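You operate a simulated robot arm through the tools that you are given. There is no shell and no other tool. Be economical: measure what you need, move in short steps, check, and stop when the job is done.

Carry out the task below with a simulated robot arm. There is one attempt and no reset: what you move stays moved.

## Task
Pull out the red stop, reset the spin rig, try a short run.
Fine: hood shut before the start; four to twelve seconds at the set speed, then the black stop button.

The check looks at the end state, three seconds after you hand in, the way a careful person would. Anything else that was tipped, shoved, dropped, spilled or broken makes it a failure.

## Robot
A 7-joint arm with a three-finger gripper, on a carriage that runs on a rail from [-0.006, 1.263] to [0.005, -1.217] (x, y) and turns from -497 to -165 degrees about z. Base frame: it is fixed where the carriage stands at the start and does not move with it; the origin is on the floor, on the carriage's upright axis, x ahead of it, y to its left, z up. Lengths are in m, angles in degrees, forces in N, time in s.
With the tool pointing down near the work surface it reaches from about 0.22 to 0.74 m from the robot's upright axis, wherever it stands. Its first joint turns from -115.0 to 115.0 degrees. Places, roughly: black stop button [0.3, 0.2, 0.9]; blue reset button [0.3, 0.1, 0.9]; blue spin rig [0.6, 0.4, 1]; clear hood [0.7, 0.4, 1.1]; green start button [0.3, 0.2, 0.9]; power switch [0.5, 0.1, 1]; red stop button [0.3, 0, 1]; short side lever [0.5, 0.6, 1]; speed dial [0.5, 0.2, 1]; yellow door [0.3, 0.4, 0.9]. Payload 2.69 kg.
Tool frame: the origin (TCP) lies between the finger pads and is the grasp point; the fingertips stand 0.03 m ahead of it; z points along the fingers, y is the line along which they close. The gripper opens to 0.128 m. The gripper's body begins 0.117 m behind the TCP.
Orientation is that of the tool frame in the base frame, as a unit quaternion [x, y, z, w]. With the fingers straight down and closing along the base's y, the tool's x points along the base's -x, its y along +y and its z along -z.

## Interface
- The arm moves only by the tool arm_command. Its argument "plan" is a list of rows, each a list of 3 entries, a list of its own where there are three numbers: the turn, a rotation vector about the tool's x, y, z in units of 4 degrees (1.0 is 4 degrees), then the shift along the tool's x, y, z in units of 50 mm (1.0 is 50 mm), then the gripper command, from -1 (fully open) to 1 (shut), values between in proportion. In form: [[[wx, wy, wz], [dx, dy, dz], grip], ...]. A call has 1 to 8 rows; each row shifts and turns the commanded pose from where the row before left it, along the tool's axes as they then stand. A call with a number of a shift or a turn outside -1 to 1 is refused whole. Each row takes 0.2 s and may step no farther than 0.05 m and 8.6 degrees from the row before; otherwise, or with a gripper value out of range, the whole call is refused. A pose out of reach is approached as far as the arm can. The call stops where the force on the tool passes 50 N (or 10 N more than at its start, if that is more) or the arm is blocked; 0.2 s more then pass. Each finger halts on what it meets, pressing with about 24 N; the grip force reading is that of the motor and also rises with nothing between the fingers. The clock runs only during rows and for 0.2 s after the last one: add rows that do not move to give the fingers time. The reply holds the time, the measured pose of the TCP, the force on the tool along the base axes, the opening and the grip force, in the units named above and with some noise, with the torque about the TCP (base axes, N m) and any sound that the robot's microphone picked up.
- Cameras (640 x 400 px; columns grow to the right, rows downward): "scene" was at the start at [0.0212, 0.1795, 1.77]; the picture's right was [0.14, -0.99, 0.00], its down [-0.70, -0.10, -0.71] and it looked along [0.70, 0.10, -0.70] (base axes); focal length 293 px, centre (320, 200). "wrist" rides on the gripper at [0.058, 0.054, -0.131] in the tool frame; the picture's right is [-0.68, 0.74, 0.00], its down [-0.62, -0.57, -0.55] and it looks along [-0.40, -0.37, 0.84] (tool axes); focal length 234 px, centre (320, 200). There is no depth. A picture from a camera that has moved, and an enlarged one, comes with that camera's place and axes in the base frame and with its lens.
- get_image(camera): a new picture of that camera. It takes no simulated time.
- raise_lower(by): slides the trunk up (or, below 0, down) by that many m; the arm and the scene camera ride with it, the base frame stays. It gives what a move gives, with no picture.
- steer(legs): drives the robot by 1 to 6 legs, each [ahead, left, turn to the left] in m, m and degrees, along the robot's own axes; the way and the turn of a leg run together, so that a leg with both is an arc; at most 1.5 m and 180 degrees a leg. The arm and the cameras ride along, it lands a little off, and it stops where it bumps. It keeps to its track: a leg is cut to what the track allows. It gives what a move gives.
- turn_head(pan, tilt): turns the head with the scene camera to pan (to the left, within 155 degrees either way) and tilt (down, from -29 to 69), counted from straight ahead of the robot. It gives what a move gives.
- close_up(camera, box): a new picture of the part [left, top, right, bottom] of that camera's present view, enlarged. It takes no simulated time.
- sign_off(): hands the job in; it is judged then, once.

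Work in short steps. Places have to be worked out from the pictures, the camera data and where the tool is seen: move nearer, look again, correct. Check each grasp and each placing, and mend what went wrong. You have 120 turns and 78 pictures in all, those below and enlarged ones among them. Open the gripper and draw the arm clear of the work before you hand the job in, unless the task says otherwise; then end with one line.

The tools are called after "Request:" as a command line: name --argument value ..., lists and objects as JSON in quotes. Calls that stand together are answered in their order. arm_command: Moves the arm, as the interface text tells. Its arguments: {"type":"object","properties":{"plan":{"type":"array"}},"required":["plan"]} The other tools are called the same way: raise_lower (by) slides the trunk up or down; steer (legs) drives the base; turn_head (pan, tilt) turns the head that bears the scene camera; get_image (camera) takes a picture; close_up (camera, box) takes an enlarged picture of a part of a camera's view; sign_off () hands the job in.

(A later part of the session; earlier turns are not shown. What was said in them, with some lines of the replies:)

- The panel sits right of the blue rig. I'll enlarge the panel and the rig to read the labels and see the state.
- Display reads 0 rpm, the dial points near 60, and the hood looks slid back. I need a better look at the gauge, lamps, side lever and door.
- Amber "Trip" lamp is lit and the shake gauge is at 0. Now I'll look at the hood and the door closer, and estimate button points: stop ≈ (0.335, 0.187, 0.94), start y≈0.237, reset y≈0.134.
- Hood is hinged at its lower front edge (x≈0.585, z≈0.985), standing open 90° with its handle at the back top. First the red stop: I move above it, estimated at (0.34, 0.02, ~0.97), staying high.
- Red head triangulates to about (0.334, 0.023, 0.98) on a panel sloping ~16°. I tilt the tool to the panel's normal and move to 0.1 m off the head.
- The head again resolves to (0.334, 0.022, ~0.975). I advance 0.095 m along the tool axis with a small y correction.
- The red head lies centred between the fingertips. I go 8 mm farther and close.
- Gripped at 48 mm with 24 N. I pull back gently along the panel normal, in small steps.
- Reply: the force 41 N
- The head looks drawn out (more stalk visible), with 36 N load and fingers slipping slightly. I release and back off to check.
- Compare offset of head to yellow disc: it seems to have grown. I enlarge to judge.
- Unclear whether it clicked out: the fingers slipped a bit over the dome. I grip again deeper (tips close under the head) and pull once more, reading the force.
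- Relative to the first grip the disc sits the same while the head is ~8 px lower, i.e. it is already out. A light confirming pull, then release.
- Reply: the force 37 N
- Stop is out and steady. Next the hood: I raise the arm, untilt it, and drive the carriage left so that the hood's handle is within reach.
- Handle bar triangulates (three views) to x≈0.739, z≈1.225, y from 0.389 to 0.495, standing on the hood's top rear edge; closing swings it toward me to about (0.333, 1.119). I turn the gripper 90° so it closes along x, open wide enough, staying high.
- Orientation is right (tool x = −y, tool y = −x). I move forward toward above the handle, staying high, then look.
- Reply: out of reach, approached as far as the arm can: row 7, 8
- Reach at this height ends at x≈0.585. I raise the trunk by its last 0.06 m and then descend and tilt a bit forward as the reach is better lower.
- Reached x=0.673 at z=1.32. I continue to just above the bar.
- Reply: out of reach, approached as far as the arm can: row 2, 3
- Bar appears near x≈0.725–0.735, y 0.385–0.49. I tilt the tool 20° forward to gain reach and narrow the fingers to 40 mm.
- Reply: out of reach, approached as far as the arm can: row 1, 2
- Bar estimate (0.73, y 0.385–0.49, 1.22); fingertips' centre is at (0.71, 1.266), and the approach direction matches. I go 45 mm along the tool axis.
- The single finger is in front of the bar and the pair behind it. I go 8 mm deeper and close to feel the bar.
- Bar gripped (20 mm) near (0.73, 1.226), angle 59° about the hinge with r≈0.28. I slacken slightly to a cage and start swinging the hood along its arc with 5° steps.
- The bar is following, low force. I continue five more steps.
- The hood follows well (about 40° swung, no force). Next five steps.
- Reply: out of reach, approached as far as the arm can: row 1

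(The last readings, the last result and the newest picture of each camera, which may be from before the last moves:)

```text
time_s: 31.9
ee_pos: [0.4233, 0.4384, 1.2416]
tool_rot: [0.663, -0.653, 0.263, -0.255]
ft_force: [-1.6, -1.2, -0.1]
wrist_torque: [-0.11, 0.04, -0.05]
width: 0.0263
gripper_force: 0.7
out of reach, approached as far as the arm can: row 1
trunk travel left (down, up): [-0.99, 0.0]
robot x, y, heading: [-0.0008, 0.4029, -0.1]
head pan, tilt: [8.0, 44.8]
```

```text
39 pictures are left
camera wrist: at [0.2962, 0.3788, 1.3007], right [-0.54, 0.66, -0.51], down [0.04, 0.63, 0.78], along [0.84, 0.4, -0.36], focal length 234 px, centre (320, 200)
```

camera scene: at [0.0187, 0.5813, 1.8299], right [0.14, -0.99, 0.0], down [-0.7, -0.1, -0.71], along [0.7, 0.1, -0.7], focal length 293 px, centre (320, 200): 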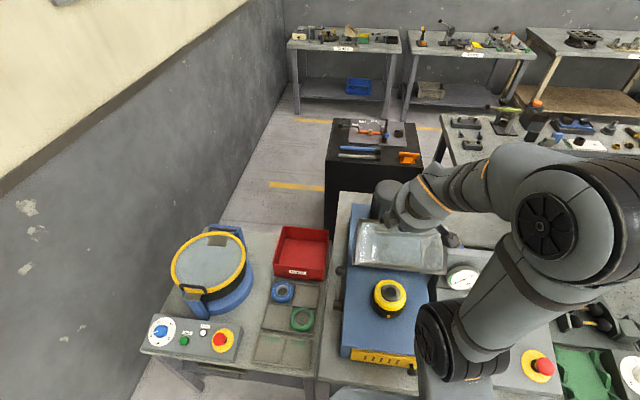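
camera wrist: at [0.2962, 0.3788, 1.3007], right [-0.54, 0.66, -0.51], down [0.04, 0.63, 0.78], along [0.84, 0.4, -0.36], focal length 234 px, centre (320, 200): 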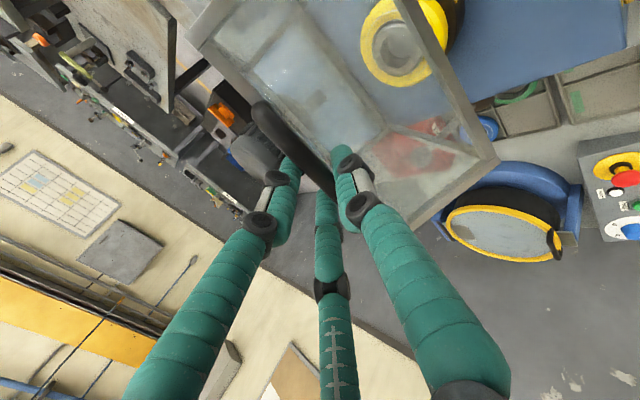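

At ~62° swung. Next four steps.

Request:
arm_command --plan '[[[0.4, 0, 0], [0, 0.497, -0.085], 0.6], [[0.4, 0, 0], [0, 0.501, -0.055], 0.6], [[0.4, 0, 0], [0, 0.504, -0.028], 0.6], [[0.4, 0, 0], [0, 0.505, 0.0], 0.6]]'

Request:
get_image --camera "wrist"

Request:
get_image --camera "scene"

```text
time_s: 32.7
ee_pos: [0.4015, 0.4467, 1.2112]
tool_rot: [0.648, -0.643, 0.29, -0.286]
ft_force: [-33.0, -5.1, 44.4]
wrist_torque: [-0.78, -0.45, -0.68]
width: 0.0318
gripper_force: 3.2
out of reach, approached as far as the arm can: row 2, 3
trunk travel left (down, up): [-0.99, 0.0]
robot x, y, heading: [-0.0023, 0.3999, 0.0]
head pan, tilt: [8.0, 44.8]
stopped in row 3: the force on the tool passed its limit at 61 N (the readings are from after the stop); the commanded pose is now the measured one
```

```text
38 pictures are left
camera wrist: at [0.2703, 0.3885, 1.2594], right [-0.49, 0.67, -0.55], down [-0.03, 0.62, 0.78], along [0.87, 0.4, -0.28], focal length 234 px, centre (320, 200)
```

wrist: 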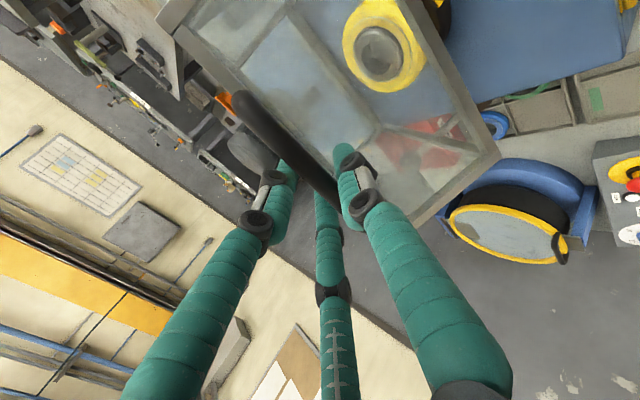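

```text
37 pictures are left
camera scene: at [0.0063, 0.5783, 1.8312], right [0.14, -0.99, 0.0], down [-0.69, -0.09, -0.72], along [0.71, 0.1, -0.7], focal length 293 px, centre (320, 200)
```

scene: 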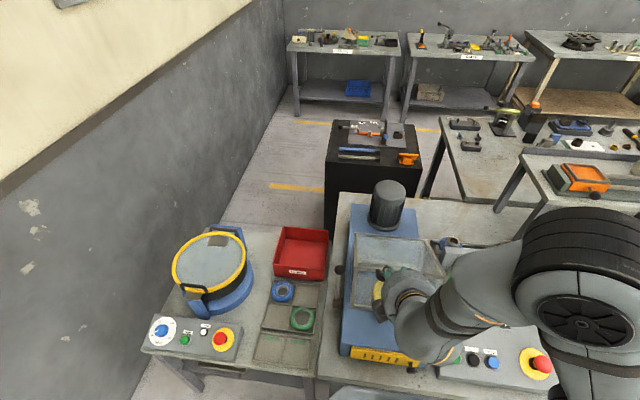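

The steep tilt ran into the near reach limit and loaded the tool. I relieve radially outward and reduce the tilt slightly.

Request:
arm_command --plan '[[[0, 0, 0], [0, -0.04, -0.2], 0.55], [[-0.7, 0, 0], [0, -0.03, 0], 0.55], [[-0.7, 0, 0], [0, -0.03, 0], 0.55]]'

Request:
get_image --camera "wrist"

```text
time_s: 33.5
ee_pos: [0.4104, 0.4501, 1.2182]
tool_rot: [0.663, -0.657, 0.256, -0.251]
ft_force: [-9.0, -5.9, 15.2]
wrist_torque: [0.33, -1.11, 0.2]
width: 0.031
gripper_force: 21.9
out of reach, approached as far as the arm can: row 1
trunk travel left (down, up): [-0.99, 0.0]
robot x, y, heading: [-0.001, 0.4004, -0.4]
head pan, tilt: [8.0, 44.8]
```

```text
36 pictures are left
camera wrist: at [0.2836, 0.3905, 1.2802], right [-0.55, 0.67, -0.5], down [0.05, 0.62, 0.78], along [0.83, 0.41, -0.38], focal length 234 px, centre (320, 200)
```

wrist: 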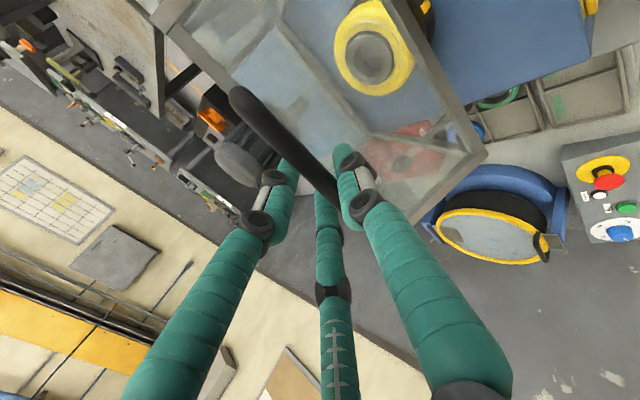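

Still some preload (bar pressed inward ~1 cm). I ease out radially, open the cage slightly, and untilt a bit more.

Request:
arm_command --plan '[[[0, 0, 0], [0, 0, -0.1], 0.45], [[-0.8, 0, 0], [0, -0.03, -0.06], 0.45], [[-0.8, 0, 0], [0, -0.03, 0], 0.45]]'

Request:
get_image --camera "wrist"

```text
time_s: 34.3
ee_pos: [0.4087, 0.4508, 1.2231]
tool_rot: [0.678, -0.67, 0.217, -0.21]
ft_force: [-1.6, 0.2, -0.9]
wrist_torque: [0.05, 0.01, -0.01]
width: 0.0357
gripper_force: 1.0
trunk travel left (down, up): [-0.99, 0.0]
robot x, y, heading: [-0.0032, 0.4008, -0.1]
head pan, tilt: [8.0, 44.8]
```

```text
35 pictures are left
camera wrist: at [0.291, 0.3922, 1.2999], right [-0.61, 0.67, -0.43], down [0.14, 0.63, 0.77], along [0.78, 0.4, -0.47], focal length 234 px, centre (320, 200)
```

wrist: 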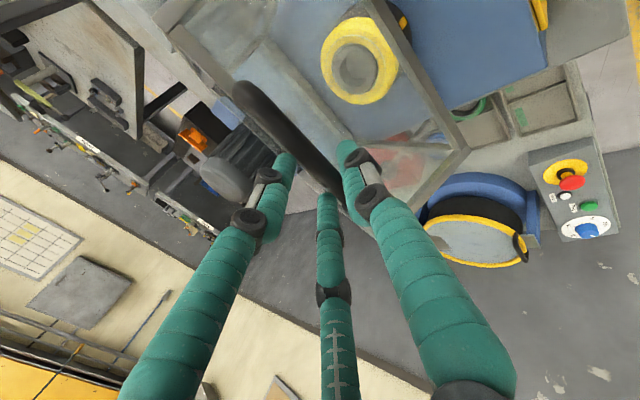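

Load is gone and the bar is still inside the fingers. I go on in steps, now untilting along the way.

Request:
arm_command --plan '[[[-0.75, 0, 0], [0, 0.468, 0.047], 0.45], [[-0.75, 0, 0], [0, 0.457, 0.114], 0.45]]'

Request:
get_image --camera "wrist"

```text
time_s: 34.9
ee_pos: [0.3719, 0.4503, 1.1926]
tool_rot: [0.688, -0.68, 0.183, -0.176]
ft_force: [-11.0, -1.7, 7.6]
wrist_torque: [0.39, -0.12, 0.09]
width: 0.0358
gripper_force: 0.5
trunk travel left (down, up): [-0.99, 0.0]
robot x, y, heading: [-0.0029, 0.4003, -0.3]
head pan, tilt: [8.0, 44.8]
```

```text
34 pictures are left
camera wrist: at [0.2613, 0.3924, 1.2801], right [-0.65, 0.67, -0.37], down [0.22, 0.63, 0.75], along [0.73, 0.4, -0.55], focal length 234 px, centre (320, 200)
```

wrist: 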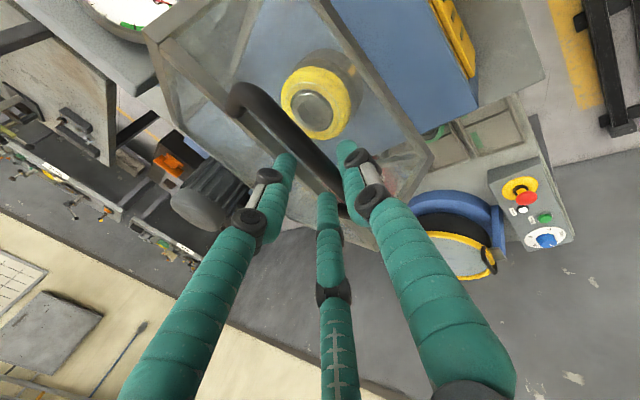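

Bar now at about 137°; mild force. Three more steps, easing slightly outward.

Request:
arm_command --plan '[[[-0.6, 0, 0], [0, 0.44, 0.14], 0.4], [[-0.6, 0, 0], [0, 0.41, 0.21], 0.4]]'

Request:
get_image --camera "wrist"

Request:
close_up --camera "scene" --box '[310, 170, 490, 390]'

```text
time_s: 35.5
ee_pos: [0.3394, 0.4504, 1.1565]
tool_rot: [0.695, -0.686, 0.156, -0.147]
ft_force: [-24.3, -1.4, 16.5]
wrist_torque: [0.07, 0.0, -0.01]
width: 0.0385
gripper_force: 0.1
trunk travel left (down, up): [-0.99, 0.0]
robot x, y, heading: [-0.0043, 0.4011, -0.1]
head pan, tilt: [8.0, 44.8]
```

```text
33 pictures are left
camera wrist: at [0.2368, 0.3916, 1.2542], right [-0.68, 0.67, -0.32], down [0.28, 0.63, 0.73], along [0.68, 0.4, -0.61], focal length 234 px, centre (320, 200)
```

wrist: 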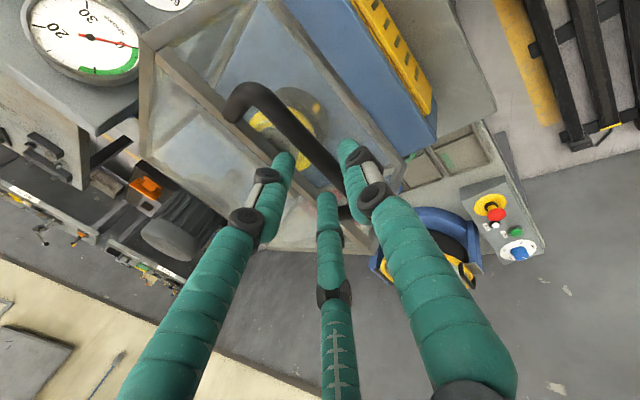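

```text
1.82 times, centred on (400, 280) of scene
camera zoom: at [0.0097, 0.5793, 1.8303], right [0.14, -0.99, 0.0], down [-0.69, -0.1, -0.71], along [0.71, 0.1, -0.7], focal length 533 px, centre (174, 54)
```

zoom: 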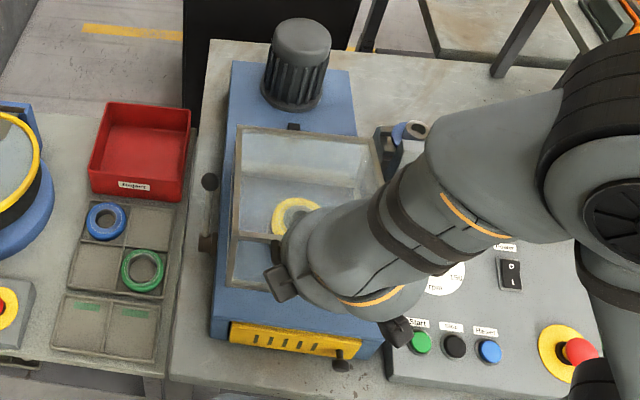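

Nearly closed (~6° left), with the fingers touching the front. I open the fingers and lift out, then look whether the hood rests or stays up.

Request:
arm_command --plan '[[[0, 0, 0], [0, 0.1, -0.1], 0.3], [[0, 0, 0], [0, 0, 0], 0.2], [[0, 0, 0], [0, 0, 0], 0.2], [[0, 0, 0], [0, 0, -0.6], 0.2], [[0, 0, 0], [0, 0, -0.8], 0.2]]'

Request:
get_image --camera "wrist"

```text
time_s: 36.7
ee_pos: [0.3087, 0.4495, 1.2223]
tool_rot: [0.694, -0.688, 0.154, -0.146]
ft_force: [-0.6, -0.6, -0.5]
wrist_torque: [0.01, 0.01, 0.01]
width: 0.0513
gripper_force: 0.0
trunk travel left (down, up): [-0.99, 0.0]
robot x, y, heading: [-0.0009, 0.3993, -0.1]
head pan, tilt: [8.0, 44.8]
```

```text
31 pictures are left
camera wrist: at [0.207, 0.3916, 1.32], right [-0.67, 0.67, -0.31], down [0.28, 0.63, 0.73], along [0.68, 0.4, -0.61], focal length 234 px, centre (320, 200)
```

wrist: 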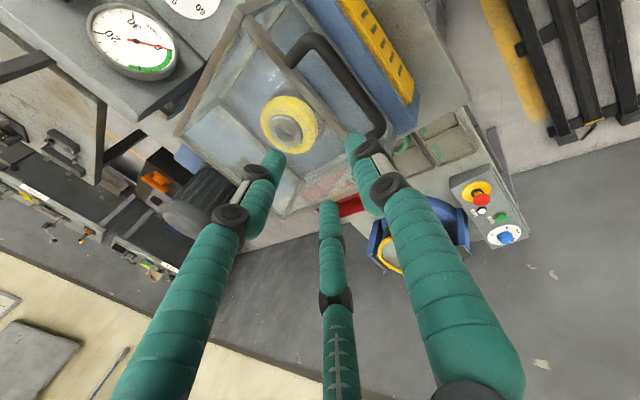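

The hood seems down (bar z≈1.09). I raise clear of it and check with the scene camera.

Request:
arm_command --plan '[[[-1, 0, 0], [0, 0, -0.9], 0.2], [[-1, 0, 0], [0, 0, -0.9], 0.2], [[-1, 0, 0], [0, 0, -0.9], 0.2], [[-1, 0, 0], [0, 0, -0.9], 0.2], [[-1, 0, 0], [0, 0, -0.5], 0.2], [[-1, 0, 0], [0, 0, 0], 0.2]]'

Request:
steer --legs '[[0, -0.4, 0]]'

Request:
close_up --camera "scene" --box '[150, 150, 450, 390]'

```text
time_s: 38.1
ee_pos: [0.2504, 0.4526, 1.4191]
tool_rot: [0.709, -0.705, 0.007, 0.001]
ft_force: [0.2, -0.5, -0.3]
wrist_torque: [0.01, 0.02, -0.03]
width: 0.0512
gripper_force: 0.0
trunk travel left (down, up): [-0.99, 0.0]
robot x, y, heading: [-0.0047, 0.3989, -0.0]
head pan, tilt: [8.0, 44.8]
```

```text
time_s: 40.6
ee_pos: [0.251, 0.0577, 1.4166]
tool_rot: [0.71, -0.704, 0.008, 0.002]
ft_force: [0.2, 1.2, 0.0]
wrist_torque: [0.0, 0.01, 0.0]
width: 0.051
gripper_force: 0.0
trunk travel left (down, up): [-0.99, 0.0]
robot x, y, heading: [-0.0011, 0.0052, -0.1]
head pan, tilt: [8.0, 44.8]
```

```text
1.67 times, centred on (300, 270) of scene
camera zoom: at [0.0214, 0.1855, 1.8299], right [0.14, -0.99, 0.0], down [-0.7, -0.1, -0.71], along [0.7, 0.1, -0.7], focal length 489 px, centre (353, 83)
```

zoom: 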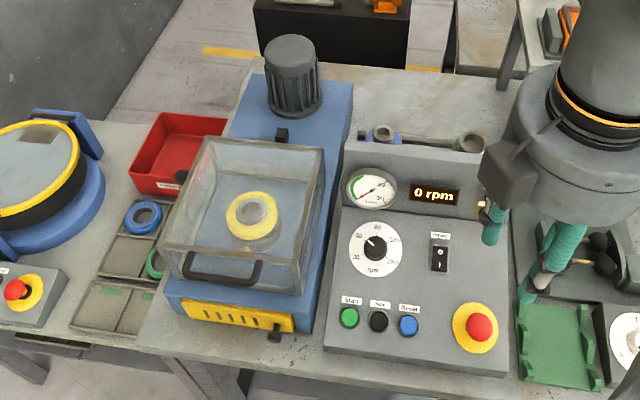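

Request:
close_up --camera "scene" --box '[230, 170, 360, 320]'

Request:
close_up --camera "scene" --box '[225, 270, 335, 350]'

```text
2.67 times, centred on (295, 245) of scene
camera zoom: at [0.0214, 0.1855, 1.8299], right [0.14, -0.99, 0.0], down [-0.7, -0.1, -0.71], along [0.7, 0.1, -0.7], focal length 782 px, centre (387, 80)
```

zoom: 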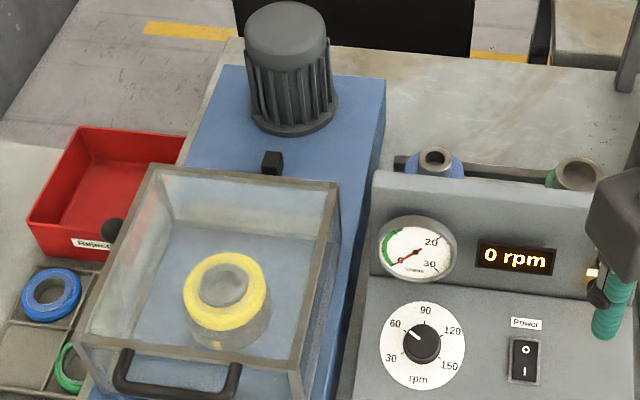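

```text
5.00 times, centred on (280, 310) of scene
camera zoom: at [0.0214, 0.1855, 1.8299], right [0.14, -0.99, 0.0], down [-0.7, -0.1, -0.71], along [0.7, 0.1, -0.7], focal length 1466 px, centre (520, -350)
```

zoom: 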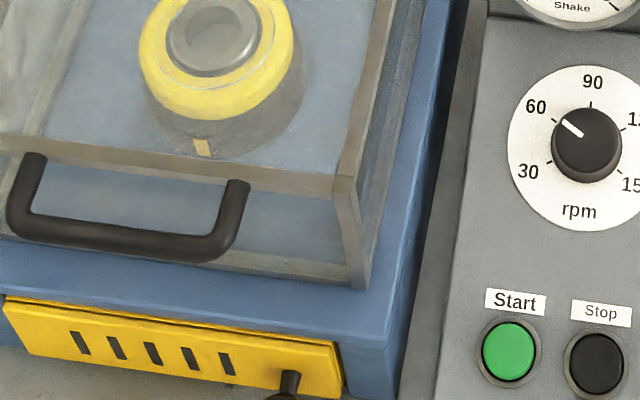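

Hood looks shut. I turn the gripper back 90° (closing along y, so nothing straddles neighbouring buttons) and close the fingers for pressing.

Request:
arm_command --plan '[[[0, 0, 1], [0, 0, 0], 1], [[0, 0, 1], [0, 0, 0], 1], [[0, 0, 1], [0, 0, 0], 1], [[0, 0, 1], [0, 0, 0], 1], [[0, 0, 1], [0, 0, 0], 1], [[0, 0, 1], [0, 0, 0], 1], [[0, 0, 1], [0, 0, 0], 1], [[0, 0, 1], [0, 0, 0], 1]]'

Request:
arm_command --plan '[[[0, 0, 1], [0, 0, 0], 1], [[0, 0, 1], [0, 0, 0], 1], [[0, 0, 1], [0, 0, 0], 1], [[0, 0, 1], [0, 0, 0], 1], [[0, 0, 1], [0, 0, 0], 1], [[0, 0, 1], [0, 0, 0], 1], [[0, 0, 1], [0, 0, 0], 1], [[0, 0, 1], [0, 0, 0], 1]]'

Request:
arm_command --plan '[[[0, 0, 1], [0, 0, 0], 1], [[0, 0, 1], [0, 0, 0], 1], [[0, 0, 1], [0, 0, 0], 1], [[0, 0, 1], [0, 0, 0], 1], [[0, 0, 1], [0, 0, 0], 1], [[0, 0, 1], [0, 0, 0], 1], [[0, 0, 0.5], [0, 0, 0], 1]]'

```text
time_s: 42.4
ee_pos: [0.2518, 0.0582, 1.4184]
tool_rot: [-0.488, 0.873, -0.01, 0.001]
ft_force: [-0.1, 1.0, 0.3]
wrist_torque: [-0.04, 0.01, 0.02]
width: 0.0024
gripper_force: 24.0
trunk travel left (down, up): [-0.99, 0.0]
robot x, y, heading: [0.0047, 0.0081, -0.0]
head pan, tilt: [8.0, 44.8]
```

```text
time_s: 44.2
ee_pos: [0.2521, 0.057, 1.4161]
tool_rot: [-0.228, 0.974, -0.008, 0.004]
ft_force: [-0.2, -0.2, -1.2]
wrist_torque: [0.0, 0.0, 0.0]
width: 0.0023
gripper_force: 24.0
trunk travel left (down, up): [-0.99, 0.0]
robot x, y, heading: [0.0015, 0.0059, 0.0]
head pan, tilt: [8.0, 44.8]
```

```text
time_s: 45.8
ee_pos: [0.2513, 0.0575, 1.4179]
tool_rot: [-0.003, 1.0, -0.007, 0.005]
ft_force: [0.4, 0.5, 0.0]
wrist_torque: [0.01, 0.0, -0.01]
width: 0.0022
gripper_force: 24.0
trunk travel left (down, up): [-0.99, 0.0]
robot x, y, heading: [0.0005, 0.0036, -0.1]
head pan, tilt: [8.0, 44.8]
```

Fingers shut and oriented. I move to a standoff over Reset (≈0.337, 0.134, 0.94), then tilt to the panel normal.

Request:
arm_command --plan '[[[0, 0, 0], [-0.137, 0.19, 0.9], 1], [[0, 0, 0], [-0.137, 0.19, 0.9], 1], [[0, 0, 0], [-0.137, 0.19, 0.9], 1], [[0, 0, 0], [-0.137, 0.19, 0.9], 1], [[0, 0, 0], [-0.137, 0.19, 0.9], 1], [[0, 0, 0], [-0.137, 0.19, 0.9], 1], [[0, 0, 0], [-0.137, 0.19, 0.9], 1], [[0, 0, 0], [-0.137, 0.19, 0.8], 1]]'

Request:
arm_command --plan '[[[0, -1, 0], [0, 0, 0], 1], [[0, -1, 0], [0, 0, 0], 1], [[0, -1, 0], [0, 0, 0], 1], [[0, -1, 0], [0, 0, 0], 1]]'

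Request:
get_image --camera "wrist"

Request:
close_up --camera "scene" --box '[290, 220, 450, 380]'

```text
time_s: 47.6
ee_pos: [0.308, 0.1289, 1.0618]
tool_rot: [-0.003, 1.0, -0.006, 0.005]
ft_force: [-0.9, -0.4, 0.3]
wrist_torque: [0.03, 0.0, 0.01]
width: 0.0023
gripper_force: 23.9
trunk travel left (down, up): [-0.99, 0.0]
robot x, y, heading: [-0.0036, 0.0075, 0.2]
head pan, tilt: [8.0, 44.8]
```

```text
time_s: 48.6
ee_pos: [0.3094, 0.1244, 1.0608]
tool_rot: [-0.005, 0.993, -0.014, 0.114]
ft_force: [-0.5, 1.2, 0.3]
wrist_torque: [-0.01, 0.05, -0.01]
width: 0.0022
gripper_force: 23.9
out of reach, approached as far as the arm can: row 4
trunk travel left (down, up): [-0.99, 0.0]
robot x, y, heading: [-0.0006, 0.0077, -0.0]
head pan, tilt: [8.0, 44.8]
```

```text
27 pictures are left
camera wrist: at [0.2221, 0.1822, 1.1744], right [0.65, 0.74, 0.13], down [0.48, -0.54, 0.69], along [0.59, -0.39, -0.71], focal length 234 px, centre (320, 200)
```

wrist: 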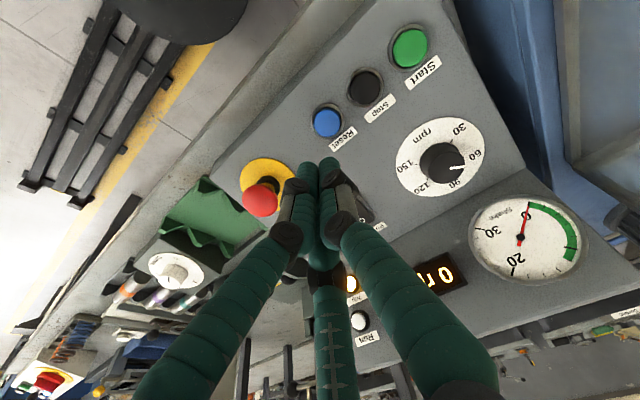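

```text
2.50 times, centred on (370, 300) of scene
camera zoom: at [0.0203, 0.1847, 1.83], right [0.14, -0.99, 0.0], down [-0.7, -0.1, -0.71], along [0.7, 0.1, -0.7], focal length 733 px, centre (195, -50)
```

zoom: 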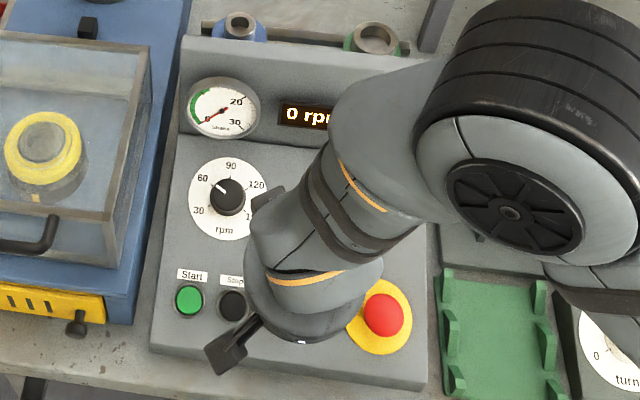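

All fingers converge at the tip. Reset resolves to (0.335, 0.135); I approach to ~1.5 cm above it.

Request:
arm_command --plan '[[[0, 0, 0], [0.04, 0.22, 0.5], 1], [[0, 0, 0], [0, 0, 0.5], 1], [[0, 0, 0], [0, 0, 0.5], 1]]'

Request:
get_image --camera "wrist"

```text
time_s: 49.4
ee_pos: [0.3258, 0.1349, 0.9881]
tool_rot: [-0.003, 0.993, -0.014, 0.114]
ft_force: [0.0, -0.4, -0.3]
wrist_torque: [0.0, -0.02, 0.0]
width: 0.0022
gripper_force: 23.9
trunk travel left (down, up): [-0.99, 0.0]
robot x, y, heading: [0.0016, 0.0067, -0.3]
head pan, tilt: [8.0, 44.8]
```

```text
25 pictures are left
camera wrist: at [0.239, 0.1917, 1.1007], right [0.66, 0.74, 0.13], down [0.48, -0.54, 0.69], along [0.58, -0.39, -0.71], focal length 234 px, centre (320, 200)
```

wrist: 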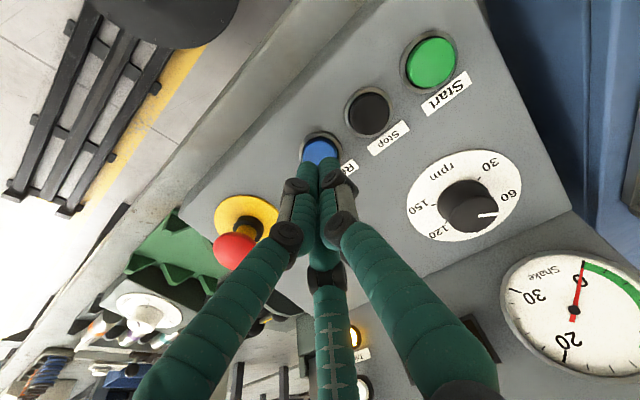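

The tip is centred on the blue button. I press along the axis in small increments.

Request:
arm_command --plan '[[[0, 0, 0], [0, 0, 0.3], 1], [[0, 0, 0], [0, 0, 0.1], 1], [[0, 0, 0], [0, 0, 0.1], 1]]'

```text
time_s: 50.2
ee_pos: [0.3306, 0.1344, 0.9639]
tool_rot: [-0.005, 0.994, -0.014, 0.113]
ft_force: [-0.2, -0.4, -0.4]
wrist_torque: [-0.01, -0.04, 0.0]
width: 0.002
gripper_force: 24.0
trunk travel left (down, up): [-0.99, 0.0]
robot x, y, heading: [-0.0029, 0.0039, -0.1]
head pan, tilt: [8.0, 44.8]
```

No contact yet at tip z≈0.934. I continue gently.

Request:
arm_command --plan '[[[0, 0, 0], [0, 0, 0.1], 1], [[0, 0, 0], [0, 0, 0.1], 1]]'

Request:
get_image --camera "wrist"

```text
time_s: 50.8
ee_pos: [0.3328, 0.1333, 0.9545]
tool_rot: [-0.004, 0.993, -0.014, 0.114]
ft_force: [1.4, 1.2, 9.3]
wrist_torque: [0.0, -0.18, 0.01]
width: 0.0059
gripper_force: 31.6
trunk travel left (down, up): [-0.99, 0.0]
robot x, y, heading: [0.0007, 0.0054, -0.1]
head pan, tilt: [8.0, 44.8]
heard: click
```

```text
24 pictures are left
camera wrist: at [0.2467, 0.1905, 1.0672], right [0.66, 0.74, 0.13], down [0.48, -0.54, 0.69], along [0.59, -0.39, -0.71], focal length 234 px, centre (320, 200)
```

wrist: 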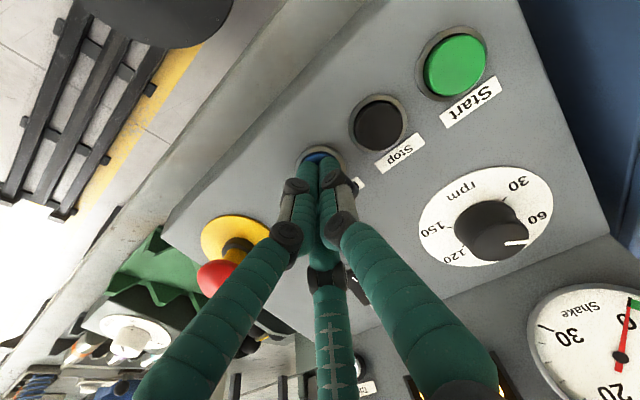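

Click heard. I back off 5 cm and check the Trip lamp.

Request:
arm_command --plan '[[[0, 0, 0], [0, 0, -0.5], 1], [[0, 0, 0], [0, 0, -0.7], 1]]'

Request:
get_image --camera "wrist"

```text
time_s: 51.4
ee_pos: [0.3174, 0.1339, 1.0103]
tool_rot: [-0.003, 0.993, -0.015, 0.114]
ft_force: [-0.2, 0.5, 0.0]
wrist_torque: [0.01, -0.01, -0.07]
width: 0.0023
gripper_force: 31.7
trunk travel left (down, up): [-0.99, 0.0]
robot x, y, heading: [0.0002, 0.0033, -0.2]
head pan, tilt: [8.0, 44.8]
```

```text
23 pictures are left
camera wrist: at [0.2316, 0.1911, 1.1241], right [0.66, 0.74, 0.13], down [0.48, -0.54, 0.69], along [0.58, -0.39, -0.71], focal length 234 px, centre (320, 200)
```

wrist: 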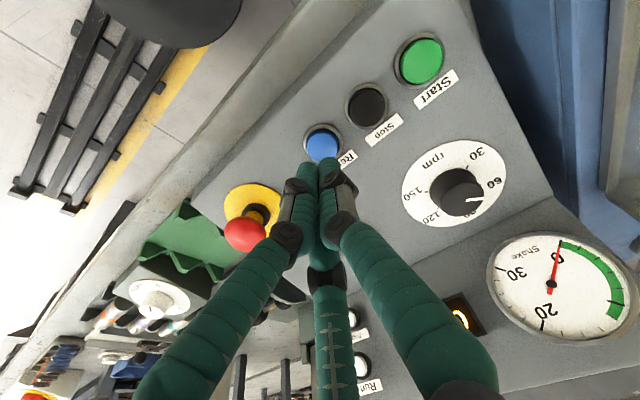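

Trip lamp is off; display shows 0. I shift 0.1 m left above Start and check alignment.

Request:
arm_command --plan '[[[0, 0, 0], [0, 0.7, 0], 1], [[0, 0, 0], [0, 0.7, 0], 1], [[0, 0, 0], [0, 0.6, 0], 1], [[0, 0, 0], [0, 0, 0.5], 1]]'

Request:
get_image --camera "wrist"

```text
time_s: 52.4
ee_pos: [0.3253, 0.2337, 0.9842]
tool_rot: [-0.004, 0.994, -0.014, 0.113]
ft_force: [0.4, -0.1, -0.5]
wrist_torque: [0.02, 0.02, 0.03]
width: 0.0019
gripper_force: 31.7
trunk travel left (down, up): [-0.99, 0.0]
robot x, y, heading: [0.0006, 0.0047, -0.0]
head pan, tilt: [8.0, 44.8]
```

```text
22 pictures are left
camera wrist: at [0.2392, 0.2899, 1.0972], right [0.66, 0.74, 0.13], down [0.48, -0.54, 0.69], along [0.58, -0.39, -0.71], focal length 234 px, centre (320, 200)
```

wrist: 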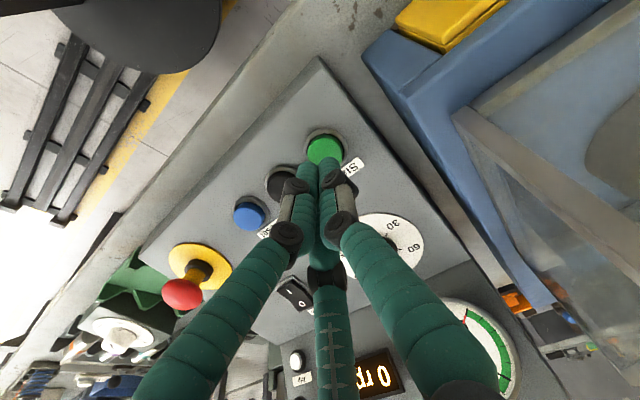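

Aligned on the green button, hood edge flush with the rig. I press Start with small final increments.

Request:
arm_command --plan '[[[0, 0, 0], [0, 0, 0.4], 1], [[0, 0, 0], [0, 0, 0.1], 1], [[0, 0, 0], [0, 0, 0.1], 1]]'

```text
time_s: 53.2
ee_pos: [0.3313, 0.2327, 0.9563]
tool_rot: [-0.004, 0.993, -0.014, 0.113]
ft_force: [-0.5, -0.3, 3.1]
wrist_torque: [-0.02, -0.04, -0.05]
width: 0.0058
gripper_force: 31.7
trunk travel left (down, up): [-0.99, 0.0]
robot x, y, heading: [-0.0014, 0.0096, -0.0]
head pan, tilt: [8.0, 44.8]
heard: click
```

Click heard. I lift off, shift toward Stop, and look at the display.

Request:
arm_command --plan '[[[0, 0, 0], [0, 0, -0.6], 1], [[0, 0, 0], [0, -0.98, 0], 1]]'

Request:
get_image --camera "wrist"

Request:
close_up --camera "scene" --box '[240, 190, 440, 340]'

```text
time_s: 53.8
ee_pos: [0.3232, 0.1834, 0.988]
tool_rot: [-0.004, 0.993, -0.012, 0.115]
ft_force: [0.0, -1.4, 0.2]
wrist_torque: [0.09, 0.0, 0.02]
width: 0.0023
gripper_force: 31.6
trunk travel left (down, up): [-0.99, 0.0]
robot x, y, heading: [0.0008, 0.0036, -0.1]
head pan, tilt: [8.0, 44.8]
```

```text
21 pictures are left
camera wrist: at [0.2372, 0.2394, 1.1006], right [0.65, 0.74, 0.13], down [0.48, -0.55, 0.69], along [0.59, -0.39, -0.71], focal length 234 px, centre (320, 200)
```

wrist: 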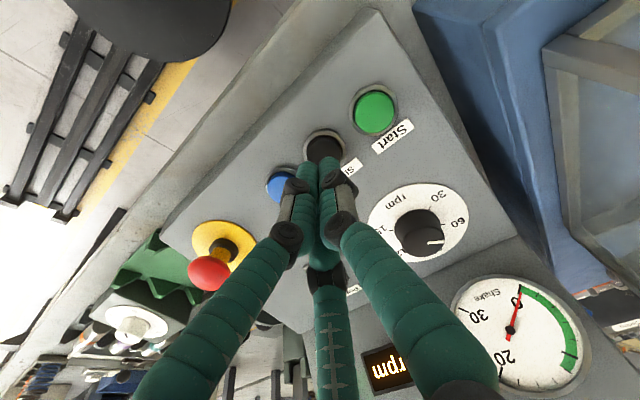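

```text
2.67 times, centred on (340, 265) of scene
camera zoom: at [0.0195, 0.1795, 1.8305], right [0.14, -0.99, 0.0], down [-0.7, -0.1, -0.71], along [0.7, 0.1, -0.7], focal length 782 px, centre (267, 27)
```

zoom: 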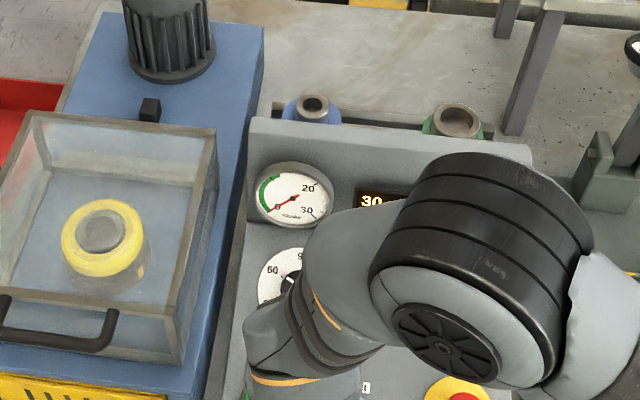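

Running: display 30 rpm and climbing, shake low. I hover over Stop and wait 1 s, then look again.

Request:
arm_command --plan '[[[0, 0, 0], [0, 0, 0], 1], [[0, 0, 0], [0, 0, 0], 1], [[0, 0, 0], [0, 0, 0], 1], [[0, 0, 0], [0, 0, 0], 1]]'

Request:
close_up --camera "scene" --box '[325, 240, 405, 290]'

```text
time_s: 54.8
ee_pos: [0.3239, 0.1862, 0.986]
tool_rot: [-0.004, 0.993, -0.014, 0.114]
ft_force: [-0.4, 0.6, 0.1]
wrist_torque: [0.03, 0.02, 0.01]
width: 0.0021
gripper_force: 31.9
trunk travel left (down, up): [-0.99, 0.0]
robot x, y, heading: [-0.0032, 0.0038, -0.1]
head pan, tilt: [8.0, 44.8]
```

```text
8.00 times, centred on (365, 265) of scene
camera zoom: at [0.0212, 0.1844, 1.83], right [0.14, -0.99, 0.0], down [-0.7, -0.1, -0.71], along [0.7, 0.1, -0.7], focal length 2346 px, centre (-40, -320)
```

zoom: 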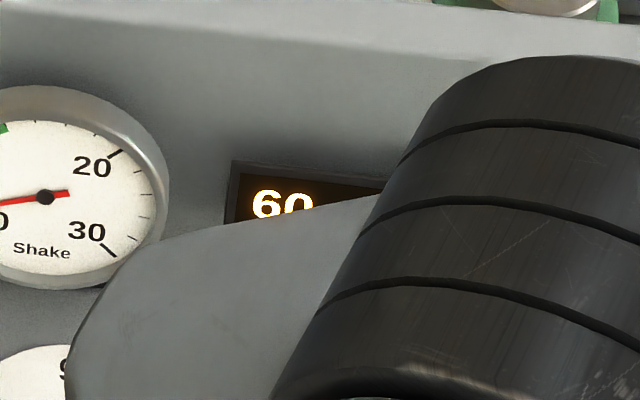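

At 60 rpm now (t=54.8), shake ≈2–3 in the green. I wait about 5.5 s and check in the middle.

Request:
arm_command --plan '[[[0, 0, 0], [0, 0, 0], 1], [[0, 0, 0], [0, 0, 0], 1], [[0, 0, 0], [0, 0, 0], 1], [[0, 0, 0], [0, 0, 0], 1], [[0, 0, 0], [0, 0, 0], 1], [[0, 0, 0], [0, 0, 0], 1], [[0, 0, 0], [0, 0, 0], 1], [[0, 0, 0], [0, 0, 0], 1]]'

Request:
close_up --camera "scene" --box '[325, 240, 405, 290]'

Request:
arm_command --plan '[[[0, 0, 0], [0, 0, 0], 1], [[0, 0, 0], [0, 0, 0], 1], [[0, 0, 0], [0, 0, 0], 1], [[0, 0, 0], [0, 0, 0], 1], [[0, 0, 0], [0, 0, 0], 1], [[0, 0, 0], [0, 0, 0], 1], [[0, 0, 0], [0, 0, 0], 1], [[0, 0, 0], [0, 0, 0], 1]]'

Request:
arm_command --plan '[[[0, 0, 0], [0, 0, 0], 1], [[0, 0, 0], [0, 0, 0], 1], [[0, 0, 0], [0, 0, 0], 1], [[0, 0, 0], [0, 0, 0], 1], [[0, 0, 0], [0, 0, 0], 1], [[0, 0, 0], [0, 0, 0], 1]]'

Request:
close_up --camera "scene" --box '[240, 190, 440, 340]'

```text
time_s: 56.6
ee_pos: [0.3243, 0.1872, 0.987]
tool_rot: [-0.005, 0.993, -0.014, 0.113]
ft_force: [-0.8, 0.3, 0.3]
wrist_torque: [-0.02, -0.01, 0.01]
width: 0.002
gripper_force: 31.4
trunk travel left (down, up): [-0.99, 0.0]
robot x, y, heading: [0.0018, 0.0056, -0.4]
head pan, tilt: [8.0, 44.8]
```

```text
8.00 times, centred on (365, 265) of scene
camera zoom: at [0.0214, 0.185, 1.83], right [0.14, -0.99, 0.0], down [-0.7, -0.1, -0.71], along [0.7, 0.1, -0.7], focal length 2346 px, centre (-40, -320)
```

zoom: 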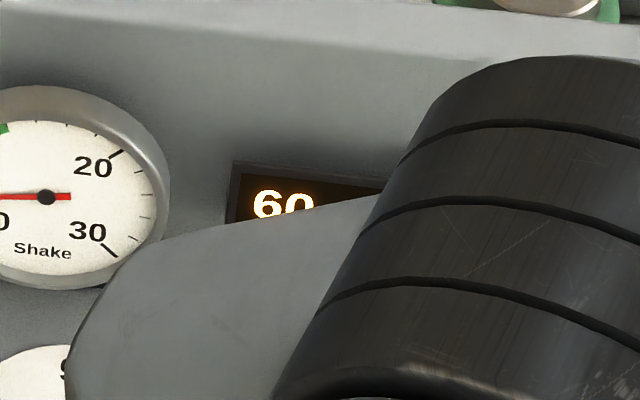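

```text
time_s: 58.4
ee_pos: [0.324, 0.1853, 0.9861]
tool_rot: [-0.005, 0.993, -0.014, 0.113]
ft_force: [-0.2, -0.4, -0.9]
wrist_torque: [-0.02, 0.01, -0.04]
width: 0.002
gripper_force: 31.0
trunk travel left (down, up): [-0.99, 0.0]
robot x, y, heading: [-0.0008, 0.003, -0.0]
head pan, tilt: [8.0, 44.8]
```

```text
time_s: 59.8
ee_pos: [0.3244, 0.1862, 0.9877]
tool_rot: [-0.004, 0.993, -0.014, 0.114]
ft_force: [-0.6, 0.8, -0.3]
wrist_torque: [0.02, 0.01, -0.02]
width: 0.0019
gripper_force: 31.7
trunk travel left (down, up): [-0.99, 0.0]
robot x, y, heading: [0.0018, 0.004, 0.1]
head pan, tilt: [8.0, 44.8]
```

```text
2.67 times, centred on (340, 265) of scene
camera zoom: at [0.0214, 0.185, 1.83], right [0.14, -0.99, 0.0], down [-0.7, -0.1, -0.71], along [0.7, 0.1, -0.7], focal length 782 px, centre (267, 27)
```

zoom: 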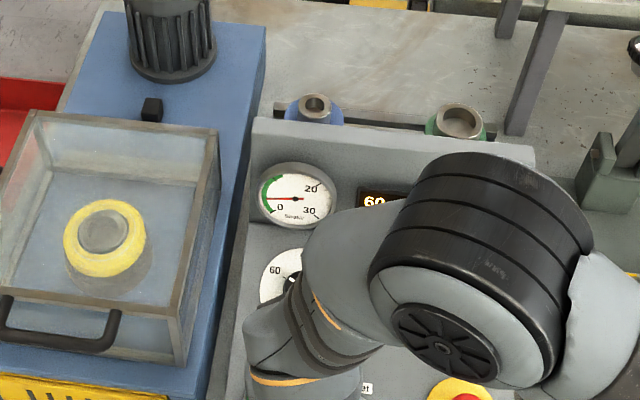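

60 rpm steady for ~5 s, shake in the green. I press Stop now.

Request:
arm_command --plan '[[[0, 0, 0], [0, 0, 0.4], 1], [[0, 0, 0], [0, 0, 0.14], 1], [[0, 0, 0], [0, 0, 0.1], 1], [[0, 0, 0], [0, 0, 0.05], 1]]'

```text
time_s: 60.8
ee_pos: [0.331, 0.1848, 0.9537]
tool_rot: [-0.004, 0.993, -0.013, 0.115]
ft_force: [-2.0, -1.0, 7.0]
wrist_torque: [-0.06, -0.09, 0.03]
width: 0.0059
gripper_force: 31.1
trunk travel left (down, up): [-0.99, 0.0]
robot x, y, heading: [0.001, 0.0025, -0.3]
head pan, tilt: [8.0, 44.8]
heard: click
```

Click heard. I lift off and verify the speed is falling.

Request:
arm_command --plan '[[[0, 0, 0], [0, 0, -0.6], 1], [[0, 0, 0], [0, 0, -0.9], 1], [[0, 0, 0], [0, 0, -0.9], 1], [[0, 0, 0], [0, 0, -0.9], 1], [[0, 0, 0], [0, 0, -0.9], 1]]'

Request:
close_up --camera "scene" --box '[240, 190, 440, 340]'

Request:
get_image --camera "wrist"

```text
time_s: 62.0
ee_pos: [0.283, 0.191, 1.1552]
tool_rot: [-0.005, 0.993, -0.015, 0.113]
ft_force: [-0.6, 0.5, -0.4]
wrist_torque: [0.04, -0.02, -0.01]
width: 0.0021
gripper_force: 31.5
trunk travel left (down, up): [-0.99, 0.0]
robot x, y, heading: [0.0008, 0.0054, -0.1]
head pan, tilt: [8.0, 44.8]
```

```text
2.67 times, centred on (340, 265) of scene
camera zoom: at [0.0211, 0.1846, 1.8299], right [0.14, -0.99, 0.0], down [-0.7, -0.1, -0.71], along [0.7, 0.1, -0.7], focal length 782 px, centre (267, 27)
```

zoom: 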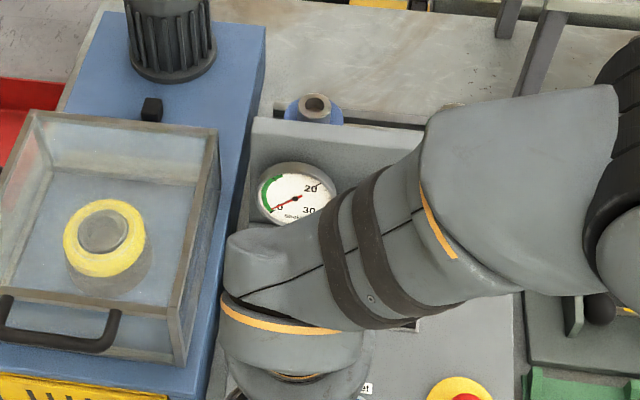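

```text
15 pictures are left
camera wrist: at [0.1975, 0.247, 1.2678], right [0.66, 0.74, 0.13], down [0.48, -0.54, 0.69], along [0.58, -0.39, -0.71], focal length 234 px, centre (320, 200)
```

wrist: 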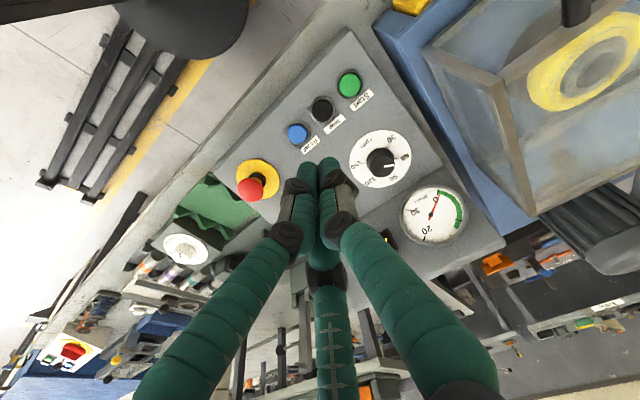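

Shake is back at 0. I draw the arm farther up, open the gripper, and take a final look.

Request:
arm_command --plan '[[[0, 1, 0], [0, 0, -0.9], -1], [[0, 1, 0], [0, 0, -0.9], -1], [[0, 1, 0], [0, 0, -0.9], -1], [[0, 0, 0], [0, -0.3, -0.9], -1], [[0, 0, 0], [0, -0.9, -0.3], -1], [[0, 0, 0], [0, -0.9, -0.3], -1], [[0, 0, 0], [0, -0.9, 0], -1], [[0, 0, 0], [0, -0.9, 0], -1]]'

Request:
get_image --camera "scene"

Request:
close_up --camera "scene" --box '[290, 210, 450, 370]'

```text
time_s: 63.8
ee_pos: [0.2615, -0.0027, 1.3704]
tool_rot: [-0.004, 1.0, -0.013, 0.01]
ft_force: [-0.7, 0.0, 1.0]
wrist_torque: [0.06, -0.07, -0.04]
width: 0.1278
gripper_force: 0.1
trunk travel left (down, up): [-0.99, 0.0]
robot x, y, heading: [0.0006, 0.0058, -0.2]
head pan, tilt: [8.0, 44.8]
```

```text
14 pictures are left
camera scene: at [0.019, 0.1824, 1.8303], right [0.14, -0.99, 0.0], down [-0.7, -0.1, -0.71], along [0.7, 0.1, -0.7], focal length 293 px, centre (320, 200)
```

scene: 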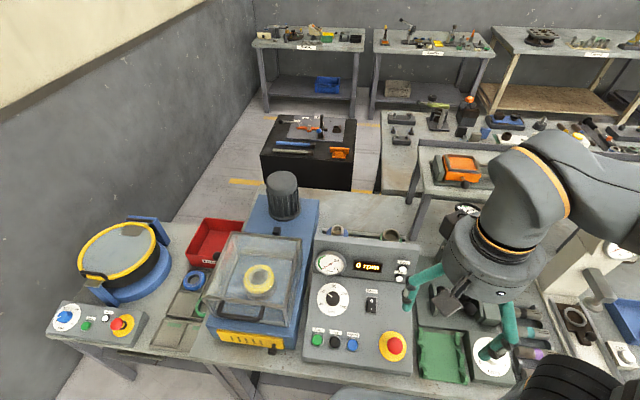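

```text
2.50 times, centred on (370, 290) of scene
camera zoom: at [0.019, 0.1824, 1.8303], right [0.14, -0.99, 0.0], down [-0.7, -0.1, -0.71], along [0.7, 0.1, -0.7], focal length 733 px, centre (195, -25)
```

zoom: 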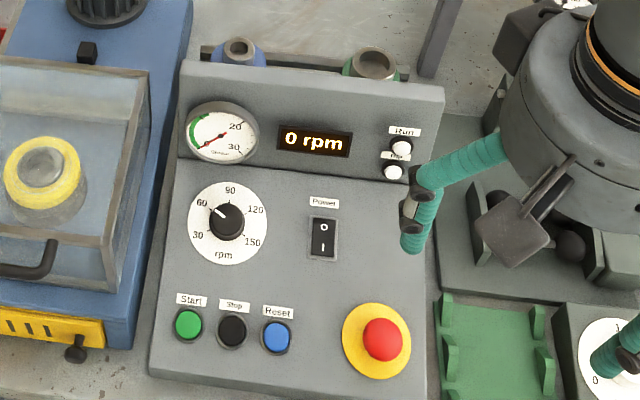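

The display reads 0 rpm, both lamps are off, the red stop is out, the hood is shut, and nothing else has moved. The arm is clear and the gripper is open, so I hand in.

Request:
sign_off

```text
The job is handed in.
```

The job is handed in: I pulled the red stop out, shut the hood, reset the trip, ran the rig at 60 rpm for about 6 s with the shake gauge in the green, and stopped it with the black button. It now reads 0 rpm.
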